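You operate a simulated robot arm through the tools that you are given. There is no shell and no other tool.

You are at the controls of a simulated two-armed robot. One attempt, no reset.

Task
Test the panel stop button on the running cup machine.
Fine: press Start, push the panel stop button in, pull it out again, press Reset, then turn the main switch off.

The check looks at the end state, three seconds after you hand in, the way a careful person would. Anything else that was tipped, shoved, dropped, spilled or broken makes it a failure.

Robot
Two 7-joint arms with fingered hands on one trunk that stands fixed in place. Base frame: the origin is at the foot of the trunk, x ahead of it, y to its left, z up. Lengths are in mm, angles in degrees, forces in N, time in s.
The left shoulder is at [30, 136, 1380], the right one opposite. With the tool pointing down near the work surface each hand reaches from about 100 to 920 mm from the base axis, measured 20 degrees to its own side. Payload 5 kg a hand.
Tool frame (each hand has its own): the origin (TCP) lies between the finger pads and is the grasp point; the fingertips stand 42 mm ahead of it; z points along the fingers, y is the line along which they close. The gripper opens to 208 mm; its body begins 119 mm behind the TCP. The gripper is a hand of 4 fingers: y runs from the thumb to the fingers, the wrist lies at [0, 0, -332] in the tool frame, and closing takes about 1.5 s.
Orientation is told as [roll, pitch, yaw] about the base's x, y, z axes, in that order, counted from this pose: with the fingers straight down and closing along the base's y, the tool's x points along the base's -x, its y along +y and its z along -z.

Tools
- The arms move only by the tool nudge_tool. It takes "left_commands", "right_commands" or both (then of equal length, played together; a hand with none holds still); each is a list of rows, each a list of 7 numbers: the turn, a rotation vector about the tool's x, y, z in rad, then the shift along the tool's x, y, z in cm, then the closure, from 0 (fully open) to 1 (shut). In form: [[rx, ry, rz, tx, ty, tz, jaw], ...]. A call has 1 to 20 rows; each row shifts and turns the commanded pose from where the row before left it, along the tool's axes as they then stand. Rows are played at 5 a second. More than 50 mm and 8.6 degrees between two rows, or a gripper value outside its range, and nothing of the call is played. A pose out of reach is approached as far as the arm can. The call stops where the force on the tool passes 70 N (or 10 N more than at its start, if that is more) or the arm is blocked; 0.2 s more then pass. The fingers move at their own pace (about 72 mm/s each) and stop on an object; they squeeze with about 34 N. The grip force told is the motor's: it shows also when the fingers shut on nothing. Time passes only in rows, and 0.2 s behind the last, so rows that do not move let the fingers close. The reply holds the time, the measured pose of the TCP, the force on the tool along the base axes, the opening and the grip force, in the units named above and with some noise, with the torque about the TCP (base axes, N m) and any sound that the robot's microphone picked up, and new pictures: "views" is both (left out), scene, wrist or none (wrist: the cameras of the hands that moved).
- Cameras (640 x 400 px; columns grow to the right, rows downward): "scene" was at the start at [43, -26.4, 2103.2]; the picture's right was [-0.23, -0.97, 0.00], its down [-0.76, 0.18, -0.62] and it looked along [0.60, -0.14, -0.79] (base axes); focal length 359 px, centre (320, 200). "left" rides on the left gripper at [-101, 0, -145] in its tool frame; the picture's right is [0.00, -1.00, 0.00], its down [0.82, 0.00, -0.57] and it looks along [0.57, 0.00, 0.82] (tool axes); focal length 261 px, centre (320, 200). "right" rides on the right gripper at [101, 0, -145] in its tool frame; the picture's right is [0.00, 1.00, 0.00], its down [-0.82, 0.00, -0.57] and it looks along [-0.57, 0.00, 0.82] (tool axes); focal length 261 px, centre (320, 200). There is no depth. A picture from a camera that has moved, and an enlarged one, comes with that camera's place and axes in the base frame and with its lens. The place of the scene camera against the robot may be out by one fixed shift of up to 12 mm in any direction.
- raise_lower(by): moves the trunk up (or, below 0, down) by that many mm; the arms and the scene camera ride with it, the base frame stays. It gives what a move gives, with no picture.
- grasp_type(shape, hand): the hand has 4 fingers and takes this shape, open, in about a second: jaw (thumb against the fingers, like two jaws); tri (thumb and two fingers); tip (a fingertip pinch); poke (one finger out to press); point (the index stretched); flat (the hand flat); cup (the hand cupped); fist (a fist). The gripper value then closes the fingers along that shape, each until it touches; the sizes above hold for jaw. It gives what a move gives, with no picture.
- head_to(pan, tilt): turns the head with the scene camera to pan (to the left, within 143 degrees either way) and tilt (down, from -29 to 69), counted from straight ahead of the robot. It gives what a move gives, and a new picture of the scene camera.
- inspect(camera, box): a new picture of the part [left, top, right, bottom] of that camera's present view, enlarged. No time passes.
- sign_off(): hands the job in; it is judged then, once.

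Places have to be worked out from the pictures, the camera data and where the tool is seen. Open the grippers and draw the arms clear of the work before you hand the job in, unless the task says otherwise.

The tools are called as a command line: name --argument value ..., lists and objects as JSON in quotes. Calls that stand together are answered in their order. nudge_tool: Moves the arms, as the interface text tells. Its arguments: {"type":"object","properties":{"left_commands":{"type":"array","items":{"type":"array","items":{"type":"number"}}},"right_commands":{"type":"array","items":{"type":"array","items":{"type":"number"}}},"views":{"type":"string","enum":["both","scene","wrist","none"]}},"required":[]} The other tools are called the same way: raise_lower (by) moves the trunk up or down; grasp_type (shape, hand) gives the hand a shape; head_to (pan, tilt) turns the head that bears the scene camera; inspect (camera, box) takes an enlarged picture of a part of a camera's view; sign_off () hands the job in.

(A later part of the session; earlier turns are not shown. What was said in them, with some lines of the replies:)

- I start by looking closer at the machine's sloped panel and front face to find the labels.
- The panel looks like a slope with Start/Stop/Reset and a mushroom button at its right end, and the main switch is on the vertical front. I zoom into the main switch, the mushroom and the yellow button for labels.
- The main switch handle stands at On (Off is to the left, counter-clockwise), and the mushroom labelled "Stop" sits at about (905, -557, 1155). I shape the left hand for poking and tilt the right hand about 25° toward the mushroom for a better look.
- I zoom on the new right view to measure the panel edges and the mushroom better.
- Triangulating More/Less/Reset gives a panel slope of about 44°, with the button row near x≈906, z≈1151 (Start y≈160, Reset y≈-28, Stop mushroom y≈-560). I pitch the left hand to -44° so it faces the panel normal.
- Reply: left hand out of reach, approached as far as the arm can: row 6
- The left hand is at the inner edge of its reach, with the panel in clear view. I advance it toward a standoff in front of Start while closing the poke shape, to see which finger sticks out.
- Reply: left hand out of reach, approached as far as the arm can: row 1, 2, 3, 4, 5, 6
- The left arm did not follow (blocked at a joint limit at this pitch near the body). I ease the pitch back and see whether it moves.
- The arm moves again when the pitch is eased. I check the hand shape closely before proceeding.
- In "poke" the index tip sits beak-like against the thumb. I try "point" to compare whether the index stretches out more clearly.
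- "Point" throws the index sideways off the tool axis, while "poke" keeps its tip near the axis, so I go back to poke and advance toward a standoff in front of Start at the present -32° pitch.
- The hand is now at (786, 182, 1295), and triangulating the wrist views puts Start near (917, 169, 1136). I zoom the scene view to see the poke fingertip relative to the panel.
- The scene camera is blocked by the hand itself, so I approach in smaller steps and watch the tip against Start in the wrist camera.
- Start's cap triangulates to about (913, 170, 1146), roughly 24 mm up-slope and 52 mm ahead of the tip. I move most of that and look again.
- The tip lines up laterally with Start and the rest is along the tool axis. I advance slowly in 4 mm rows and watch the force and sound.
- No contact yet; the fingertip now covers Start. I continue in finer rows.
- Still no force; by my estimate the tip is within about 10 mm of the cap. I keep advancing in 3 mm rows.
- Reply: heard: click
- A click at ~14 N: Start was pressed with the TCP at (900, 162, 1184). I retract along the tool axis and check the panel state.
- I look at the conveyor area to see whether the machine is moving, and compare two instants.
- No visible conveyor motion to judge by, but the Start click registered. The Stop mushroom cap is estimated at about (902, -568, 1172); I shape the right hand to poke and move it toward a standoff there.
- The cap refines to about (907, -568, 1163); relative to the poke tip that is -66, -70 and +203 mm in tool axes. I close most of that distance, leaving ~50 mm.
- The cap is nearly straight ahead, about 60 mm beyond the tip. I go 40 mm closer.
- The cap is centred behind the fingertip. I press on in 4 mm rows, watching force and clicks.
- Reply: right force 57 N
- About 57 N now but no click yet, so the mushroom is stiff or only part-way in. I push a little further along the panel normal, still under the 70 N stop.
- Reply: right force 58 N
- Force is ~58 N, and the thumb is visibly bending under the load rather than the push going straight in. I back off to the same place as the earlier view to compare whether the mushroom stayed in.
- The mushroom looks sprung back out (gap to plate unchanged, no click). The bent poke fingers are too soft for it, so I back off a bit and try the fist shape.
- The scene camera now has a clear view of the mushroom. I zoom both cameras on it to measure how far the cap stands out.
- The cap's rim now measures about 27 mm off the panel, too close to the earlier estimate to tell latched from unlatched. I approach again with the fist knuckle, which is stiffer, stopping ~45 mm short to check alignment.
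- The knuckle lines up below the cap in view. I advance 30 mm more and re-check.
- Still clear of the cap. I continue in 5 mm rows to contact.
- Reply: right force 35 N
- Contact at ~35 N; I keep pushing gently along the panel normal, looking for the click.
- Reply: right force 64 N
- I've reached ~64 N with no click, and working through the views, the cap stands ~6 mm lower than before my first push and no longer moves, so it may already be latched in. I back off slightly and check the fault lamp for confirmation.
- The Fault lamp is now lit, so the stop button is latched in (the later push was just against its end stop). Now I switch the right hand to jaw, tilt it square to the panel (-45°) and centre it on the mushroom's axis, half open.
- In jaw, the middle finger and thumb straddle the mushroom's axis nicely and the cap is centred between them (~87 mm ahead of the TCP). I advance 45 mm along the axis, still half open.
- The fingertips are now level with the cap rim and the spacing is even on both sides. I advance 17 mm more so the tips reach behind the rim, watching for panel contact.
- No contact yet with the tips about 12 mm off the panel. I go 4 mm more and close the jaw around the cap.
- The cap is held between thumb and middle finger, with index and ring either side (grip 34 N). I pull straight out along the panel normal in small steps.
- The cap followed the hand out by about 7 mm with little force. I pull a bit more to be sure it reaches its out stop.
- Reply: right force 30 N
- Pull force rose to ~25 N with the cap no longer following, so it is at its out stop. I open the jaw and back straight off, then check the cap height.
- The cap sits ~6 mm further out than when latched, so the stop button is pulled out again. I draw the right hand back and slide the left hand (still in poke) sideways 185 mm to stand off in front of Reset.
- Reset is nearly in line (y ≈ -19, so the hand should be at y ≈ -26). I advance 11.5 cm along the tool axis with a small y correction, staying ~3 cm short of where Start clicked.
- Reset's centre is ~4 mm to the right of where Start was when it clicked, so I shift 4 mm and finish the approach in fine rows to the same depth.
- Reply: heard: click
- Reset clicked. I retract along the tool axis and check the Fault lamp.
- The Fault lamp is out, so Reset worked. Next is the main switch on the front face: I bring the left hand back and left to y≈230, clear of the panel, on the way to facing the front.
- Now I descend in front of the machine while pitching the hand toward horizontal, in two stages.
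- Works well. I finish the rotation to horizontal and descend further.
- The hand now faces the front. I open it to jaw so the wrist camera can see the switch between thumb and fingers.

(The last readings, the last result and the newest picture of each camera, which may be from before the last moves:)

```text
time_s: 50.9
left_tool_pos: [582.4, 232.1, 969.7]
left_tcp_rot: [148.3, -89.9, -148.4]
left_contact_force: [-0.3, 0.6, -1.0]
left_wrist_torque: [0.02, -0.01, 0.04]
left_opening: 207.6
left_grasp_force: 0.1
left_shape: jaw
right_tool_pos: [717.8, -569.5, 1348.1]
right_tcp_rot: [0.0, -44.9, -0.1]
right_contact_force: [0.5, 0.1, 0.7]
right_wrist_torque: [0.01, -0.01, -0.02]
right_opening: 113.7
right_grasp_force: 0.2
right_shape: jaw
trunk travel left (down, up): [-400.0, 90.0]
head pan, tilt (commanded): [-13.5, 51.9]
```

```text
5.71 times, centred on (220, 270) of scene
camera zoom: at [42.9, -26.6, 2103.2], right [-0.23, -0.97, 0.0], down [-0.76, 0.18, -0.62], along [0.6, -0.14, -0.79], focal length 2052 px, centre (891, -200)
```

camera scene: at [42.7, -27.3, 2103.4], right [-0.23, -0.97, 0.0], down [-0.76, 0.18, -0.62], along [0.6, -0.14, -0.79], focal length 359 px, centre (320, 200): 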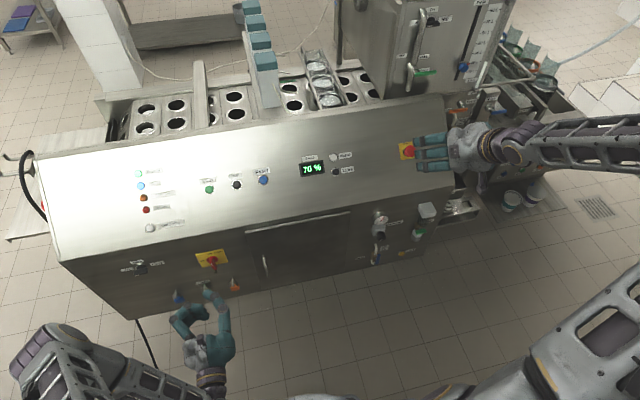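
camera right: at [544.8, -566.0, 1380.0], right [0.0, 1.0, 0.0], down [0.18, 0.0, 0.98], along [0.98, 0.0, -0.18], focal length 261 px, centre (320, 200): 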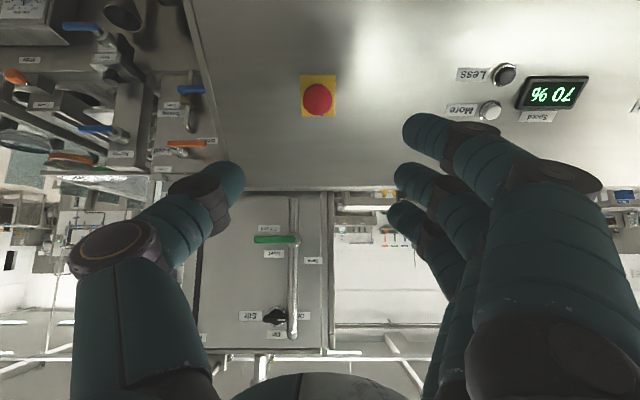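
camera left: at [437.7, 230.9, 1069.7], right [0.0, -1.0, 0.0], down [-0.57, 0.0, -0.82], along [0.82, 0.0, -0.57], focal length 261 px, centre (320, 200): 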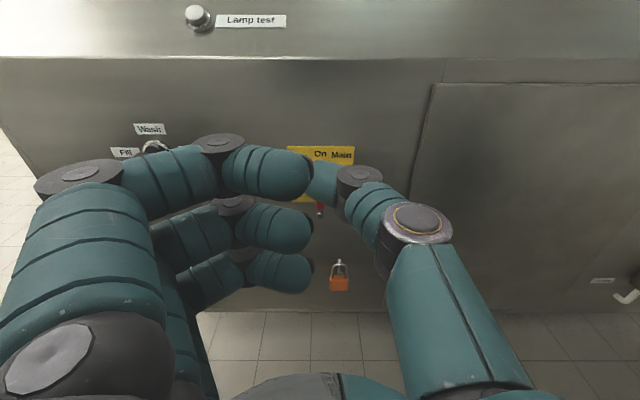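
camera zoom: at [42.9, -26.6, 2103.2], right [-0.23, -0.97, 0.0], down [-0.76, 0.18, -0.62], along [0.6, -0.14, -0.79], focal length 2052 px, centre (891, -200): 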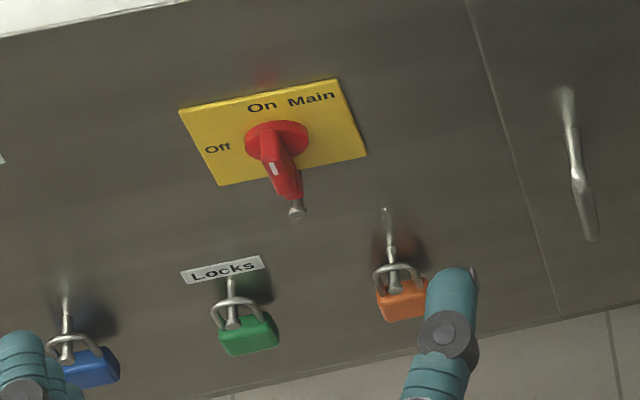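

Clear view: the knob axis is at about (806, 230, 861), the bar is vertical (On), ~12 mm thick, standing out to x≈772. Before gripping I test in free space that the hand can roll -90° about its axis, as needed to turn it to Off.

nudge_tool --left_commands '[[0, 0, -0.1428, 0, 0, 0, 0.5], [0, 0, -0.1428, 0, 0, 0, 0.5], [0, 0, -0.1428, 0, 0, 0, 0.5], [0, 0, -0.1428, 0, 0, 0, 0.5], [0, 0, -0.1428, 0, 0, 0, 0.5], [0, 0, -0.1428, 0, 0, 0, 0.5], [0, 0, -0.1428, 0, 0, 0, 0.5], [0, 0, -0.1428, 0, 0, 0, 0.5], [0, 0, -0.1428, 0, 0, 0, 0.5], [0, 0, -0.1428, 0, 0, 0, 0.5], [0, 0, -0.1428, 0, 0, 0, 0.5], [0, 0, 0, 0, 0, 0, 0.5]]' --views "both"

```text
time_s: 53.5
left_tool_pos: [583.7, 230.7, 968.2]
left_tcp_rot: [-90.1, 0.1, 89.9]
left_contact_force: [0.2, 0.4, 0.1]
left_wrist_torque: [-0.01, 0.0, -0.01]
left_opening: 105.1
left_grasp_force: 0.1
left_shape: jaw
right_tool_pos: [717.9, -568.8, 1348.0]
right_tcp_rot: [0.0, -44.9, -0.1]
right_contact_force: [0.5, 0.5, -0.7]
right_wrist_torque: [0.0, 0.02, 0.01]
right_opening: 113.7
right_grasp_force: 0.0
right_shape: jaw
trunk travel left (down, up): [-400.0, 90.0]
head pan, tilt (commanded): [-13.5, 51.9]
camera scene: at [43.3, -26.6, 2103.2], right [-0.23, -0.97, 0.0], down [-0.77, 0.18, -0.62], along [0.6, -0.14, -0.79], focal length 359 px, centre (320, 200)
camera left: at [439.8, 331.0, 966.4], right [0.0, 0.01, 1.0], down [-0.57, -0.82, 0.0], along [0.82, -0.57, 0.0], focal length 261 px, centre (320, 200)
```

scene: 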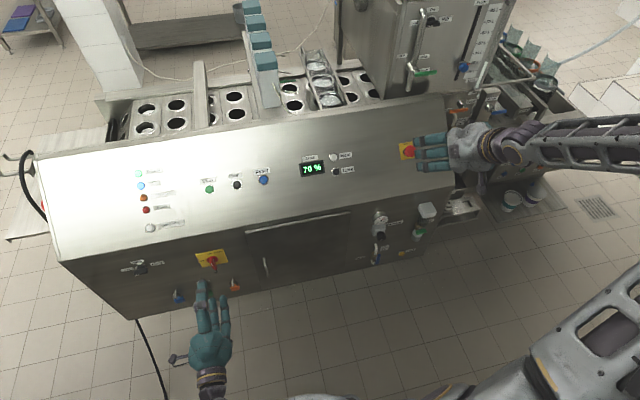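
left: 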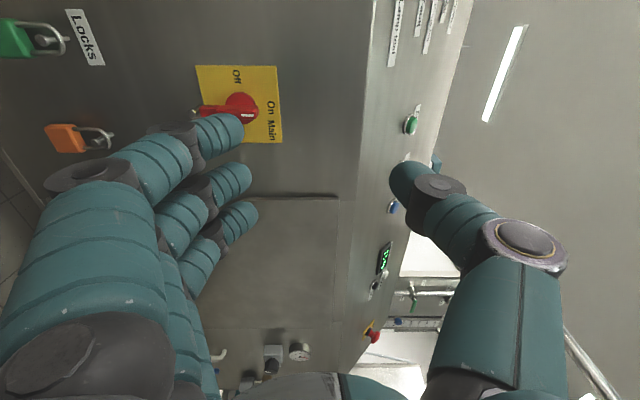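

The -90° roll is reachable, and this side view shows the handle's profile. I zoom in on it.

inspect --camera "left" --box '[180, 50, 300, 150]'

```text
4.00 times, centred on (240, 100) of left
camera zoom: at [439.8, 331.0, 966.4], right [0.0, 0.01, 1.0], down [-0.57, -0.82, 0.0], along [0.82, -0.57, 0.0], focal length 1043 px, centre (640, 600)
```

zoom: 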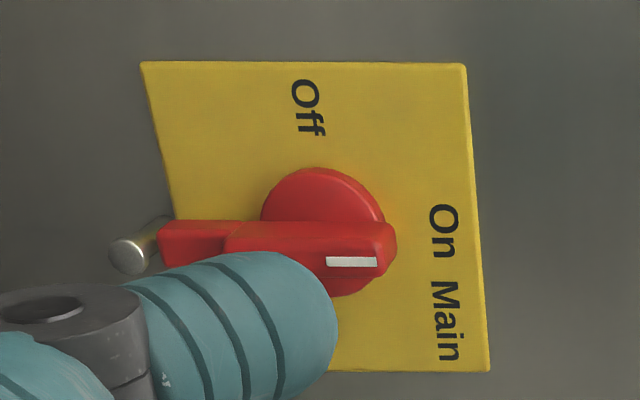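

The side view shows the handle runs from z≈810 (long tail) to z≈886 with its axis near z≈859, and a fixed metal peg sits just under the tail at z≈799. To keep the lower finger clear of the peg I'll grip 18 mm above the axis and orbit around it. First I roll back and move to a pre-grasp in front of the handle.

nudge_tool --left_commands '[[0, 0, 0.1428, 0, 0, 0, 0.6], [0, 0, 0.1428, 0, 0, 0, 0.6], [0, 0, 0.1428, 0, 0, 0, 0.6], [0, 0, 0.1428, 0, 0, 0, 0.6], [0, 0, 0.1428, 0, 0, 0, 0.6], [0, 0, 0.1428, 0, 0, 0, 0.6], [0, 0, 0.1428, 0, 0, 0, 0.6], [0, 0, 0.1428, 0, 0, 0, 0.6], [0, 0, 0.1428, 0, 0, 0, 0.6], [0, 0, 0.1428, 0, 0, 0, 0.6], [0, 0, 0.1428, 0, 0, 0, 0.6], [0, 0, 0, 3.0, 0, 3.3, 0.6], [0, 0, 0, 3.0, 0, 3.3, 0.6], [0, 0, 0, 3.0, 0, 3.3, 0.6], [0, 0, 0, 0, 0, 0, 0.6]]' --views "both"

inspect --camera "left" --box '[220, 100, 420, 240]'

```text
time_s: 56.7
left_tool_pos: [683.2, 229.0, 875.9]
left_tcp_rot: [171.9, -89.9, -171.9]
left_contact_force: [-0.5, 0.0, -0.7]
left_wrist_torque: [0.0, 0.04, -0.01]
left_opening: 83.9
left_grasp_force: 0.1
left_shape: jaw
right_tool_pos: [716.2, -568.4, 1349.4]
right_tcp_rot: [0.0, -45.0, -0.1]
right_contact_force: [0.3, -0.4, 0.3]
right_wrist_torque: [0.03, 0.01, -0.01]
right_opening: 113.2
right_grasp_force: 0.1
right_shape: jaw
trunk travel left (down, up): [-400.0, 90.0]
head pan, tilt (commanded): [-13.5, 51.9]
camera scene: at [41.6, -25.9, 2103.3], right [-0.23, -0.97, 0.0], down [-0.76, 0.18, -0.62], along [0.6, -0.14, -0.79], focal length 359 px, centre (320, 200)
camera left: at [540.0, 229.9, 976.2], right [0.0, -1.0, 0.0], down [-0.57, 0.0, -0.82], along [0.82, 0.0, -0.57], focal length 261 px, centre (320, 200)
```

scene: 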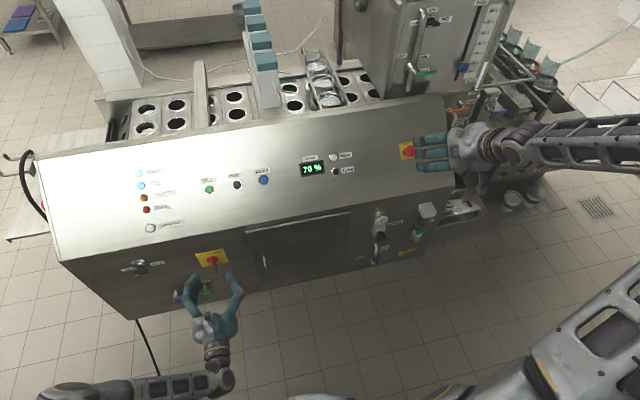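
left: 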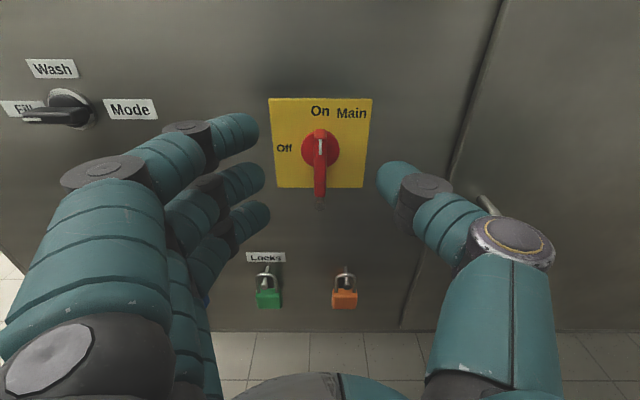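

```text
2.86 times, centred on (320, 170) of left
camera zoom: at [540.0, 229.9, 976.2], right [0.0, -1.0, 0.0], down [-0.57, 0.0, -0.82], along [0.82, 0.0, -0.57], focal length 745 px, centre (320, 286)
```

zoom: 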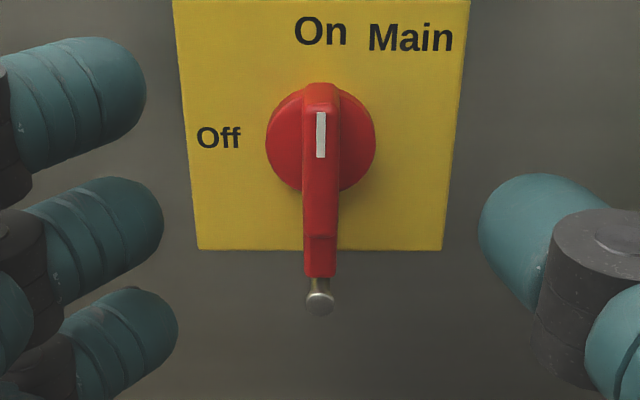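

The thumb and fingers straddle the handle evenly at y≈229. I advance 74 mm so the tips reach just short of the plate (x≈799).

nudge_tool --left_commands '[[0, 0, 0, 0, 0, 2.5, 0.6], [0, 0, 0, 0, 0, 2.5, 0.6], [0, 0, 0, 0, 0, 1.4, 0.6], [0, 0, 0, 0, 0, 1.0, 0.6], [0, 0, 0, 0, 0, 0, 0.6]]' --views "wrist"

inspect --camera "left" --box '[220, 120, 420, 260]'

```text
time_s: 57.9
left_tool_pos: [755.9, 231.2, 876.5]
left_tcp_rot: [140.7, -89.9, -140.8]
left_contact_force: [0.1, 0.1, -1.1]
left_wrist_torque: [0.01, -0.02, 0.01]
left_opening: 83.8
left_grasp_force: 0.1
left_shape: jaw
right_tool_pos: [717.7, -569.6, 1348.7]
right_tcp_rot: [-0.1, -44.9, -0.1]
right_contact_force: [0.0, -0.5, 0.9]
right_wrist_torque: [0.01, 0.0, 0.02]
right_opening: 113.6
right_grasp_force: 0.1
right_shape: jaw
trunk travel left (down, up): [-400.0, 90.0]
head pan, tilt (commanded): [-13.5, 51.9]
camera left: at [612.7, 230.4, 977.5], right [0.0, -1.0, 0.0], down [-0.57, 0.0, -0.82], along [0.82, 0.0, -0.57], focal length 261 px, centre (320, 200)
```

left: 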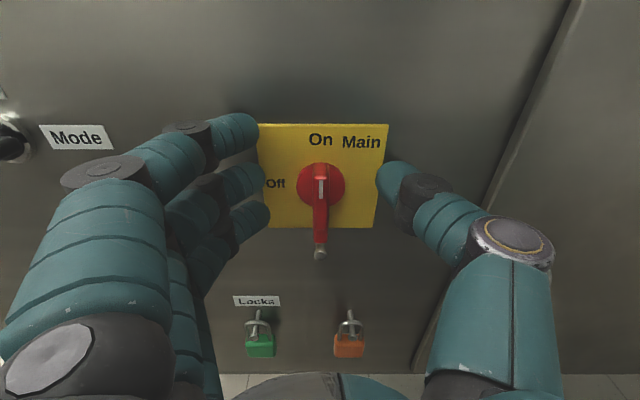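

```text
2.86 times, centred on (320, 190) of left
camera zoom: at [612.7, 230.4, 977.5], right [0.0, -1.0, 0.0], down [-0.57, 0.0, -0.82], along [0.82, 0.0, -0.57], focal length 745 px, centre (320, 229)
```

zoom: 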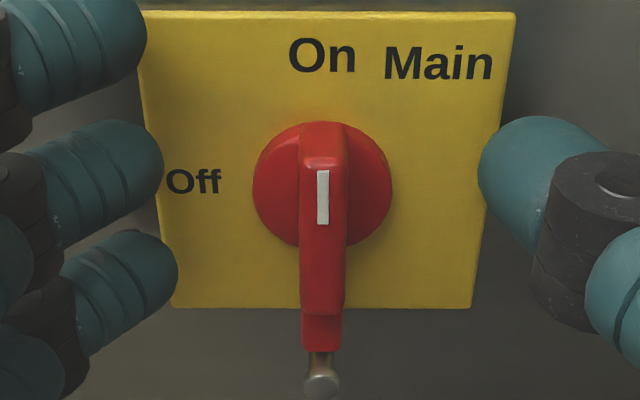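

Aligned on the handle. I raise the hand 6 mm for more clearance from the peg, then close the jaw on the bar.

nudge_tool --left_commands '[[0, 0, 0, -0.6, 0, 0, 0.6], [0, 0, 0, 0, 0, 0, 0.7], [0, 0, 0, 0, 0, 0, 0.8], [0, 0, 0, 0, 0, 0, 0.9], [0, 0, 0, 0, 0, 0, 1.0], [0, 0, 0, 0, 0, 0, 1.0], [0, 0, 0, 0, 0, 0, 1.0], [0, 0, 0, 0, 0, 0, 1.0]]' --views "wrist"

inspect --camera "left" --box '[220, 120, 420, 260]'

```text
time_s: 59.7
left_tool_pos: [758.5, 230.4, 882.3]
left_tcp_rot: [142.0, -89.9, -142.0]
left_contact_force: [4.6, 0.1, -0.1]
left_wrist_torque: [0.04, -0.03, 0.2]
left_opening: 2.5
left_grasp_force: 34.0
left_shape: jaw
right_tool_pos: [717.1, -568.5, 1348.7]
right_tcp_rot: [0.0, -44.8, -0.1]
right_contact_force: [0.0, -0.2, -0.2]
right_wrist_torque: [0.02, -0.03, 0.03]
right_opening: 113.4
right_grasp_force: 0.0
right_shape: jaw
trunk travel left (down, up): [-400.0, 90.0]
head pan, tilt (commanded): [-13.5, 51.9]
camera left: at [613.6, 229.9, 983.0], right [0.0, -1.0, 0.0], down [-0.57, 0.0, -0.82], along [0.82, 0.0, -0.57], focal length 261 px, centre (320, 200)
```

left: 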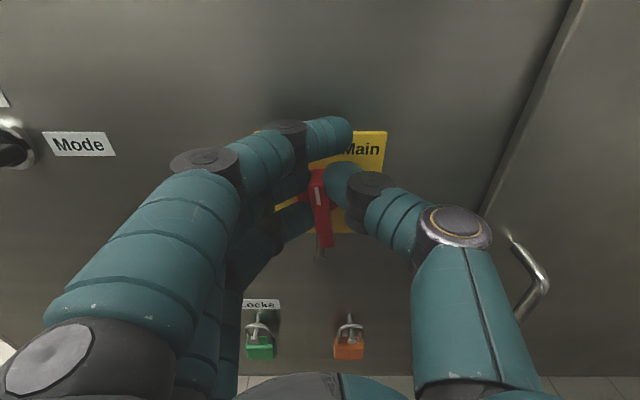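

```text
2.86 times, centred on (320, 190) of left
camera zoom: at [613.6, 229.9, 983.0], right [0.0, -1.0, 0.0], down [-0.57, 0.0, -0.82], along [0.82, 0.0, -0.57], focal length 745 px, centre (320, 229)
```

zoom: 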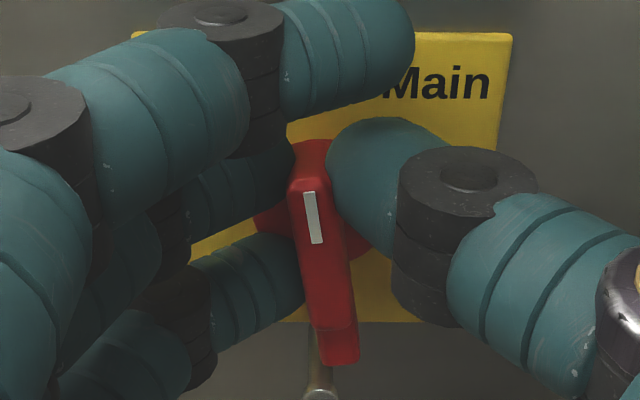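

The grip is on and has already nudged the handle ~8° in the Off direction; the peg is separate and fixed. I turn the hand about the knob axis in the first stage (~33°).

nudge_tool --left_commands '[[0, 0, -0.1428, 0, 0.278, 0, 1], [0, 0, -0.1428, 0, 0.278, 0, 1], [0, 0, -0.1428, 0, 0.278, 0, 1], [0, 0, -0.1428, 0, 0.278, 0, 1], [0, 0, 0, 0, 0, 0, 1]]' --views "wrist"

inspect --camera "left" --box '[220, 120, 420, 260]'

```text
time_s: 60.9
left_tool_pos: [756.1, 242.3, 878.6]
left_tcp_rot: [-89.8, -57.2, 89.6]
left_contact_force: [9.5, -0.2, -12.4]
left_wrist_torque: [0.15, 0.44, 0.12]
left_opening: 2.1
left_grasp_force: 34.3
left_shape: jaw
right_tool_pos: [718.8, -569.1, 1346.3]
right_tcp_rot: [0.0, -44.9, -0.1]
right_contact_force: [1.5, -0.4, 0.0]
right_wrist_torque: [0.0, 0.0, 0.01]
right_opening: 113.8
right_grasp_force: 0.0
right_shape: jaw
trunk travel left (down, up): [-400.0, 90.0]
head pan, tilt (commanded): [-13.5, 51.9]
camera left: at [613.6, 296.3, 964.0], right [0.0, -0.84, 0.55], down [-0.57, -0.45, -0.69], along [0.82, -0.31, -0.48], focal length 261 px, centre (320, 200)
```

left: 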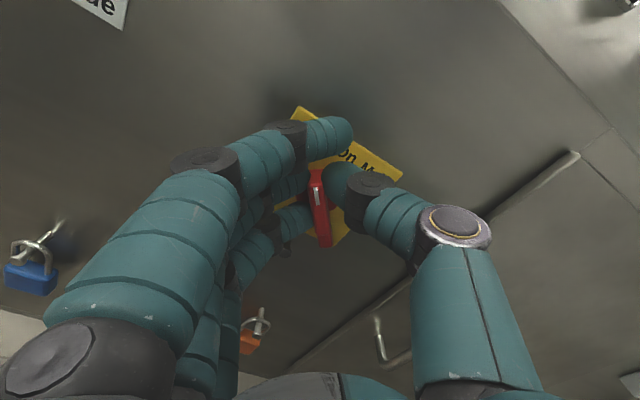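

```text
2.86 times, centred on (320, 190) of left
camera zoom: at [613.6, 296.3, 964.0], right [0.0, -0.84, 0.55], down [-0.57, -0.45, -0.69], along [0.82, -0.31, -0.48], focal length 745 px, centre (320, 229)
```

zoom: 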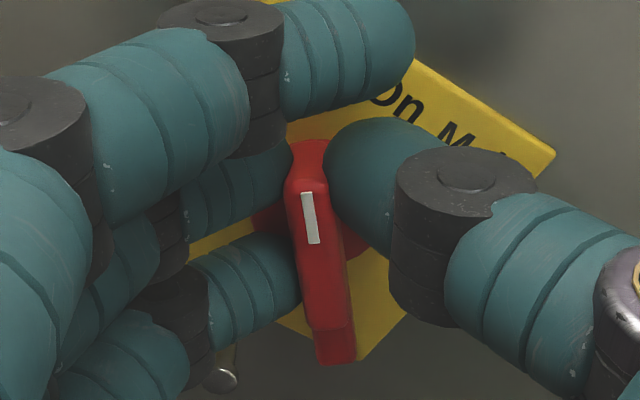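

The handle turns with the hand and the peg stays clear. I continue another ~33°.

nudge_tool --left_commands '[[0, 0, -0.1428, 0, 0.278, 0, 1], [0, 0, -0.1428, 0, 0.278, 0, 1], [0, 0, -0.1428, 0, 0.278, 0, 1], [0, 0, -0.1428, 0, 0.278, 0, 1], [0, 0, 0, 0, 0, 0, 1]]' --views "wrist"

inspect --camera "left" --box '[220, 120, 420, 260]'

```text
time_s: 62.1
left_tool_pos: [756.1, 249.2, 871.9]
left_tcp_rot: [-89.9, -24.4, 89.9]
left_contact_force: [8.2, -0.1, -14.9]
left_wrist_torque: [0.36, 0.55, 0.04]
left_opening: 1.3
left_grasp_force: 34.1
left_shape: jaw
right_tool_pos: [718.8, -570.6, 1347.3]
right_tcp_rot: [0.0, -44.8, -0.1]
right_contact_force: [-0.2, -0.7, -0.4]
right_wrist_torque: [0.0, -0.02, 0.0]
right_opening: 113.7
right_grasp_force: 0.1
right_shape: jaw
trunk travel left (down, up): [-400.0, 90.0]
head pan, tilt (commanded): [-13.5, 51.9]
camera left: at [612.8, 340.9, 913.1], right [0.0, -0.41, 0.91], down [-0.57, -0.75, -0.34], along [0.82, -0.52, -0.24], focal length 261 px, centre (320, 200)
```

left: 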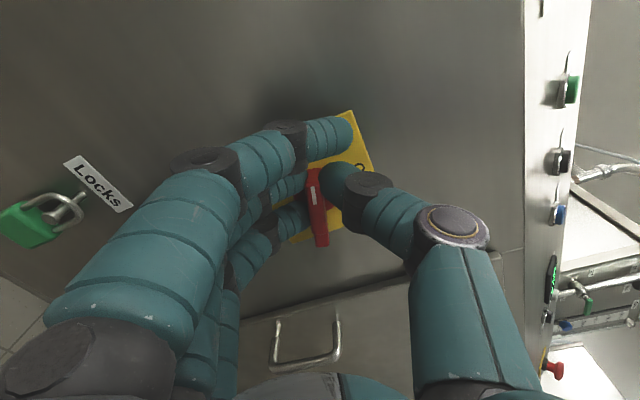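

```text
2.86 times, centred on (320, 190) of left
camera zoom: at [612.8, 340.9, 913.1], right [0.0, -0.41, 0.91], down [-0.57, -0.75, -0.34], along [0.82, -0.52, -0.24], focal length 745 px, centre (320, 229)
```

zoom: 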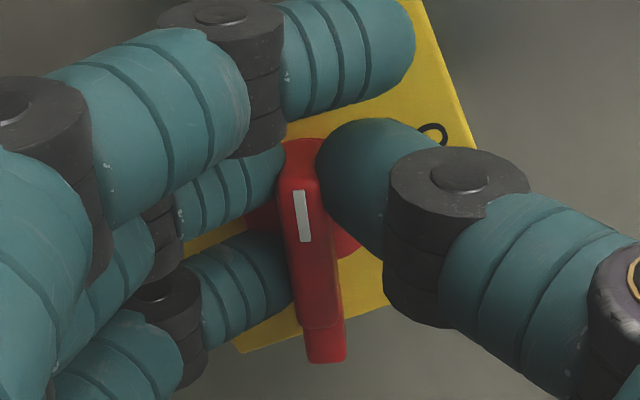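

Turning on smoothly (hand at ~66°). I complete the remaining ~24° to the Off position.

nudge_tool --left_commands '[[0, 0, -0.1428, 0, 0.278, 0, 1], [0, 0, -0.1428, 0, 0.278, 0, 1], [0, 0, -0.1428, 0, 0.278, 0, 1], [0, 0, 0, 0, 0, 0, 1]]' --views "both"

inspect --camera "left" --box '[220, 120, 420, 260]'

inspect --camera "scene" --box '[100, 130, 340, 310]'

```text
time_s: 63.1
left_tool_pos: [755.6, 252.3, 864.3]
left_tcp_rot: [-90.1, 0.0, 90.1]
left_contact_force: [7.2, 3.3, -7.4]
left_wrist_torque: [0.79, 0.43, -0.04]
left_opening: 1.6
left_grasp_force: 33.9
left_shape: jaw
right_tool_pos: [718.0, -567.7, 1349.6]
right_tcp_rot: [0.0, -44.8, 0.1]
right_contact_force: [0.5, -0.2, -0.1]
right_wrist_torque: [0.03, -0.03, -0.02]
right_opening: 113.5
right_grasp_force: 0.0
right_shape: jaw
trunk travel left (down, up): [-400.0, 90.0]
head pan, tilt (commanded): [-13.5, 51.9]
camera scene: at [44.3, -26.0, 2103.3], right [-0.23, -0.97, 0.0], down [-0.77, 0.18, -0.62], along [0.6, -0.14, -0.79], focal length 359 px, centre (320, 200)
camera left: at [612.2, 352.7, 863.7], right [0.0, 0.01, 1.0], down [-0.57, -0.82, 0.0], along [0.82, -0.57, 0.0], focal length 261 px, centre (320, 200)
```

scene: 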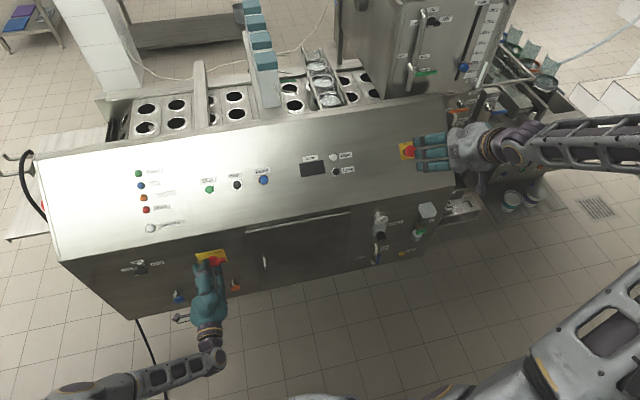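
left: 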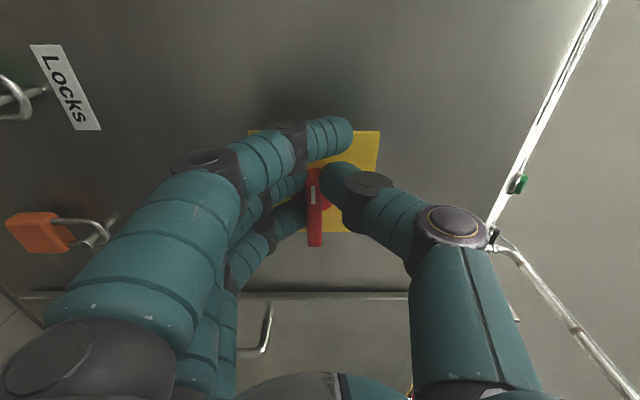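

```text
2.86 times, centred on (320, 190) of left
camera zoom: at [612.2, 352.7, 863.7], right [0.0, 0.01, 1.0], down [-0.57, -0.82, 0.0], along [0.82, -0.57, 0.0], focal length 745 px, centre (320, 229)
```

zoom: 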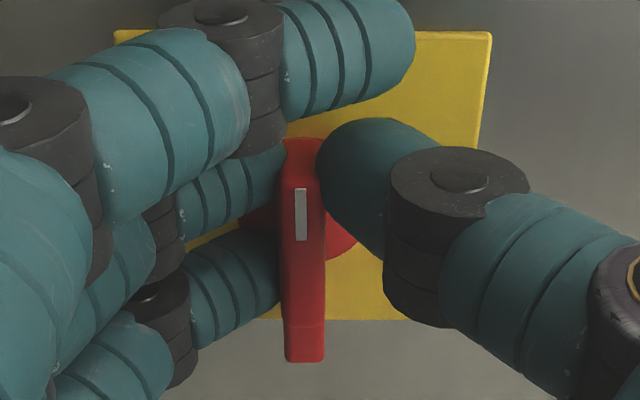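

```text
2.22 times, centred on (220, 220) of scene
camera zoom: at [44.3, -26.0, 2103.3], right [-0.23, -0.97, 0.0], down [-0.77, 0.18, -0.62], along [0.6, -0.14, -0.79], focal length 798 px, centre (542, 156)
```

zoom: 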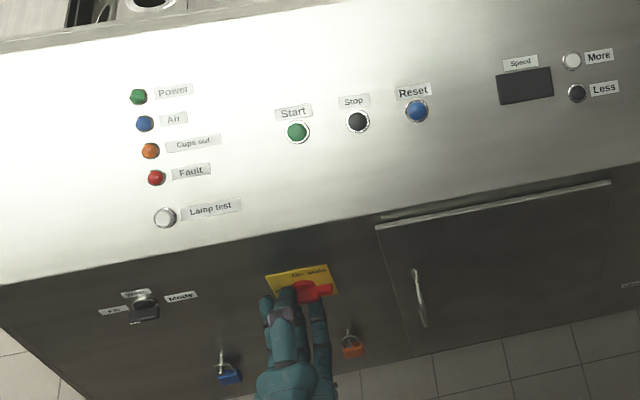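

Power lamps and the speed display are dark and the bar is level at Off. The peg lies just below, so I open the jaw only slightly, back straight out past the peg, and only then open wider.

nudge_tool --left_commands '[[0, 0, 0, 0, 0, 0, 0.93], [0, 0, 0, 0, 0, 0, 0.87], [0, 0, 0, 0, 0, 0, 0.86], [0, 0, 0, 0, 0, 0, 0.86], [0, 0, 0, 0, 0, -0.6, 0.86], [0, 0, 0, 0, 0, -1.2, 0.86], [0, 0, 0, 0, 0, -2, 0.86], [0, 0, 0, 0, 0, -3, 0.86], [0, 0, 0, 0, 0, -4, 0.86], [0, 0, 0, 0, 0, 0, 0.86]]' --views "both"

inspect --camera "left" --box '[180, 80, 460, 260]'

```text
time_s: 65.3
left_tool_pos: [648.1, 252.3, 863.4]
left_tcp_rot: [-90.0, 0.0, 90.0]
left_contact_force: [0.0, 0.0, -0.2]
left_wrist_torque: [0.01, 0.0, 0.03]
left_opening: 28.7
left_grasp_force: 0.1
left_shape: jaw
right_tool_pos: [717.4, -569.7, 1347.5]
right_tcp_rot: [0.0, -44.9, -0.2]
right_contact_force: [-0.3, 0.2, -0.3]
right_wrist_torque: [0.01, 0.05, 0.0]
right_opening: 113.7
right_grasp_force: 0.1
right_shape: jaw
trunk travel left (down, up): [-400.0, 90.0]
head pan, tilt (commanded): [-13.5, 51.9]
camera scene: at [44.4, -26.9, 2103.2], right [-0.23, -0.97, 0.0], down [-0.77, 0.18, -0.62], along [0.6, -0.14, -0.79], focal length 359 px, centre (320, 200)
camera left: at [504.2, 353.2, 863.4], right [0.0, 0.0, 1.0], down [-0.57, -0.82, 0.0], along [0.82, -0.57, 0.0], focal length 261 px, centre (320, 200)
```

scene: 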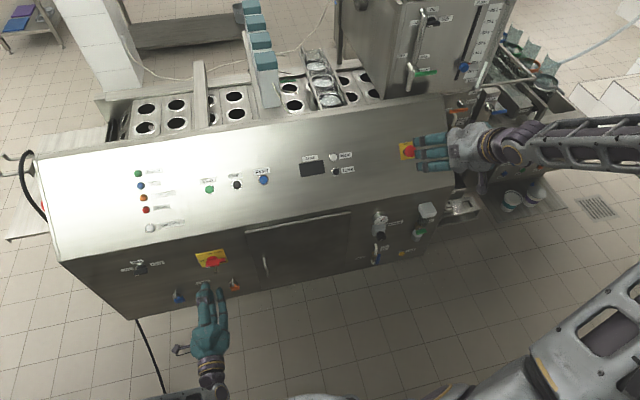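
left: 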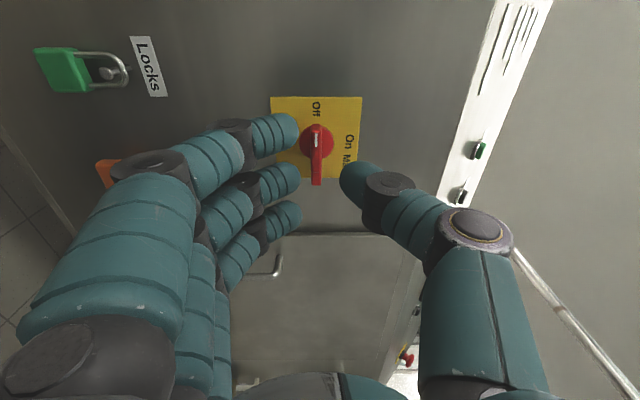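

```text
2.22 times, centred on (320, 170) of left
camera zoom: at [504.2, 353.2, 863.4], right [0.0, 0.0, 1.0], down [-0.57, -0.82, 0.0], along [0.82, -0.57, 0.0], focal length 579 px, centre (320, 267)
```

zoom: 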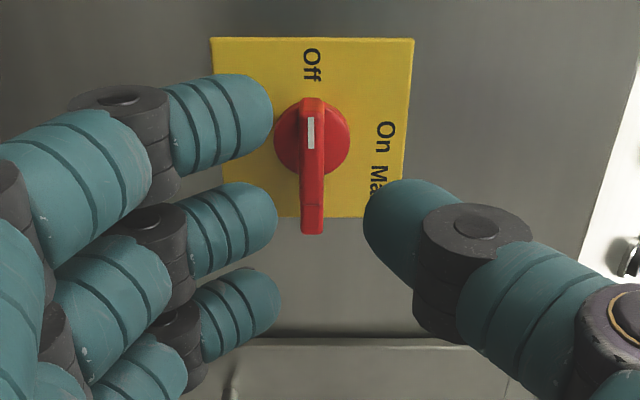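

The switch mark points to Off. I now draw both hands back clear of the machine and open them fully.

nudge_tool --left_commands '[[0, 0, 0, 0, 0, -3.5, 0.6], [0, 0, 0, 0, 0, -3, 0.3], [0, 0, 0, 0, 0, 0, 0], [0, 0, 0, 0, 0, 0, 0], [0, 0, 0, 0, 0, 0, 0], [0, 0, 0, 0, 0, 0, 0]]' --right_commands '[[0, 0, 0, 0, 0, -3, 0.3], [0, 0, 0, 0, 0, -3, 0.1], [0, 0, 0, 0, 0, -3, 0], [0, 0, 0, 0, 0, 0, 0], [0, 0, 0, 0, 0, 0, 0], [0, 0, 0, 0, 0, 0, 0]]' --views "both"

inspect --camera "scene" --box '[398, 136, 438, 166]'

inspect --camera "scene" --box '[100, 130, 340, 310]'

```text
time_s: 66.7
left_tool_pos: [581.7, 252.3, 864.2]
left_tcp_rot: [-90.0, 0.1, 89.9]
left_contact_force: [0.2, -0.1, 0.1]
left_wrist_torque: [0.02, -0.01, 0.01]
left_opening: 207.9
left_grasp_force: 0.1
left_shape: jaw
right_tool_pos: [653.2, -571.2, 1412.8]
right_tcp_rot: [0.0, -44.9, -0.1]
right_contact_force: [-0.2, -0.3, 0.9]
right_wrist_torque: [0.01, 0.0, 0.0]
right_opening: 207.8
right_grasp_force: 0.0
right_shape: jaw
trunk travel left (down, up): [-400.0, 90.0]
head pan, tilt (commanded): [-13.5, 51.9]
camera scene: at [42.8, -26.4, 2103.2], right [-0.23, -0.97, 0.0], down [-0.76, 0.18, -0.62], along [0.6, -0.14, -0.79], focal length 359 px, centre (320, 200)
camera right: at [478.8, -569.8, 1443.0], right [0.0, 1.0, 0.0], down [0.18, 0.0, 0.98], along [0.98, 0.0, -0.18], focal length 261 px, centre (320, 200)
camera left: at [438.1, 352.9, 864.1], right [0.0, 0.0, 1.0], down [-0.57, -0.82, 0.0], along [0.82, -0.57, 0.0], focal length 261 px, centre (320, 200)
```

scene: 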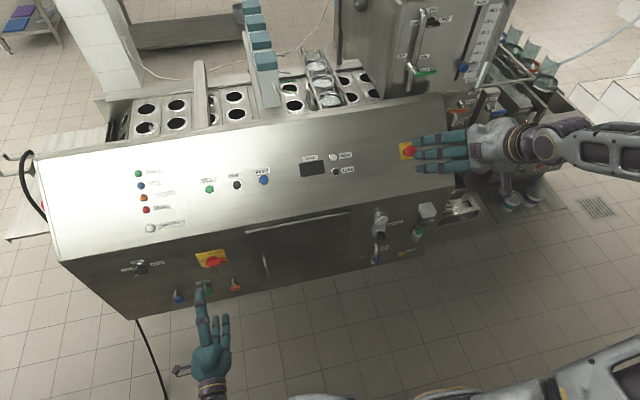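
right: 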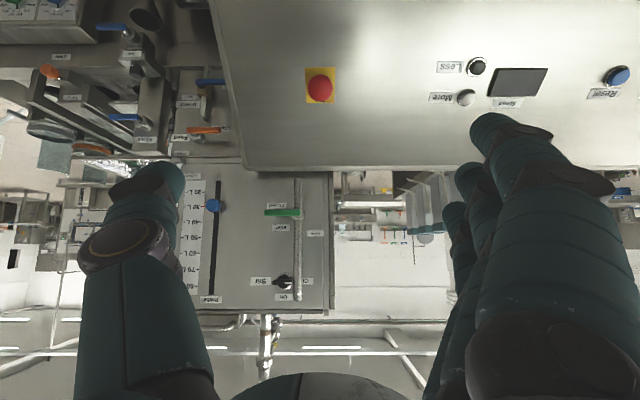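
left: 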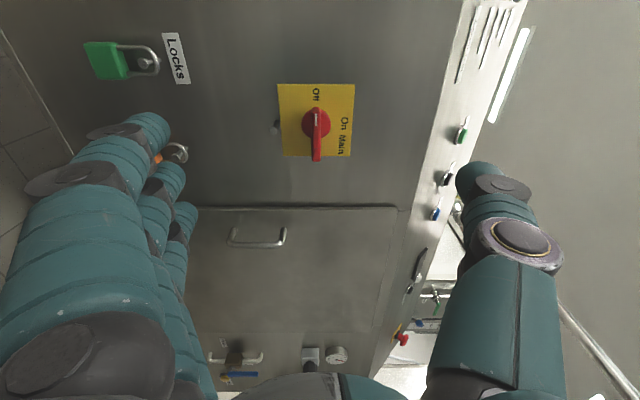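

```text
13.33 times, centred on (418, 151) of scene
camera zoom: at [42.8, -26.4, 2103.2], right [-0.23, -0.97, 0.0], down [-0.76, 0.18, -0.62], along [0.6, -0.14, -0.79], focal length 4789 px, centre (-987, 853)
```

zoom: 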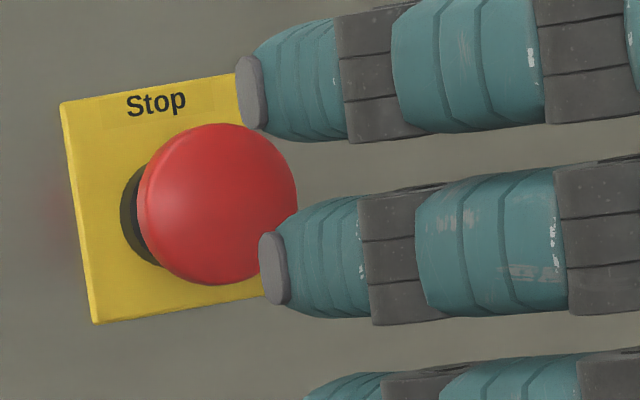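

```text
2.22 times, centred on (220, 220) of scene
camera zoom: at [42.8, -26.4, 2103.2], right [-0.23, -0.97, 0.0], down [-0.76, 0.18, -0.62], along [0.6, -0.14, -0.79], focal length 798 px, centre (542, 156)
```

zoom: 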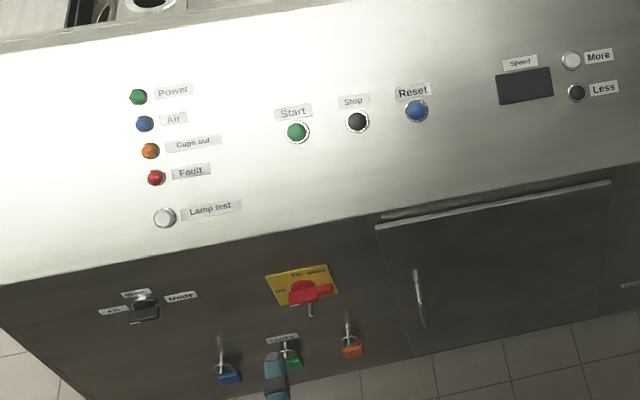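

Everything reads as wanted: mushroom out, lamps and display dark, switch at Off, padlocks untouched. I back the left hand off a little further before handing in.

nudge_tool --left_commands '[[0, 0, 0, 0, 0, -3, 0], [0, 0, 0, 0, 0, -2, 0], [0, 0, 0, 0, 0, 0, 0]]' --views "scene"

```text
time_s: 67.5
left_tool_pos: [532.3, 252.5, 866.1]
left_tcp_rot: [-90.1, -0.1, 89.9]
left_contact_force: [-0.1, -0.1, 0.2]
left_wrist_torque: [0.02, -0.02, -0.02]
left_opening: 207.6
left_grasp_force: 0.0
left_shape: jaw
right_tool_pos: [655.1, -570.8, 1411.3]
right_tcp_rot: [0.1, -44.9, -0.1]
right_contact_force: [-0.9, 0.3, -0.2]
right_wrist_torque: [0.02, 0.02, 0.01]
right_opening: 207.8
right_grasp_force: 0.1
right_shape: jaw
trunk travel left (down, up): [-400.0, 90.0]
head pan, tilt (commanded): [-13.5, 51.9]
camera scene: at [43.0, -26.4, 2103.2], right [-0.23, -0.97, 0.0], down [-0.76, 0.18, -0.62], along [0.6, -0.14, -0.79], focal length 359 px, centre (320, 200)
```

scene: 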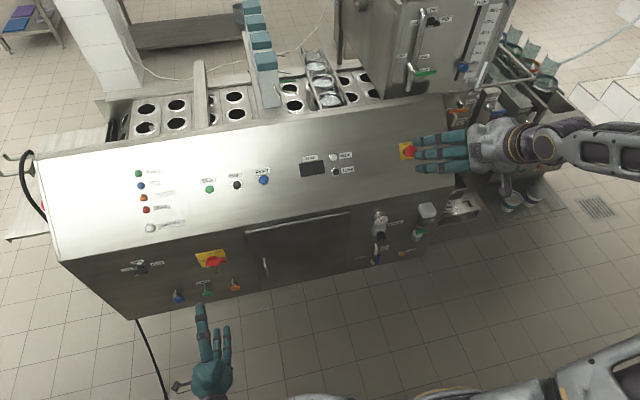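

Both hands are open and clear, the sequence is complete and the machine is off. I hand the job in.

sign_off

```text
The job is handed in.
```

I ran the stop-button test in the order you gave, and the machine is now off. The job is handed in; I have no verdict back.

- **Start:** I pressed it and heard the click. I saw nothing on the machine move before or after, so I can't confirm it was running beyond the Power and Air lamps being lit.
- **Panel stop button:** It took two pushes of about 60 N. Neither gave a click, but the cap stayed in and the Fault lamp came on.
- **Pulling it out:** I gripped the cap and pulled until it stopped. Close-up pictures show it about 6 mm further out than when it was pushed in.
- **Reset:** I pressed it, heard the click, and the Fault lamp went out.
- **Main switch:** I turned it to Off. The Power and Air lamps and the speed display are dark.

Both hands are open and drawn back from the machine. Nothing else looks moved or damaged in the last pictures.
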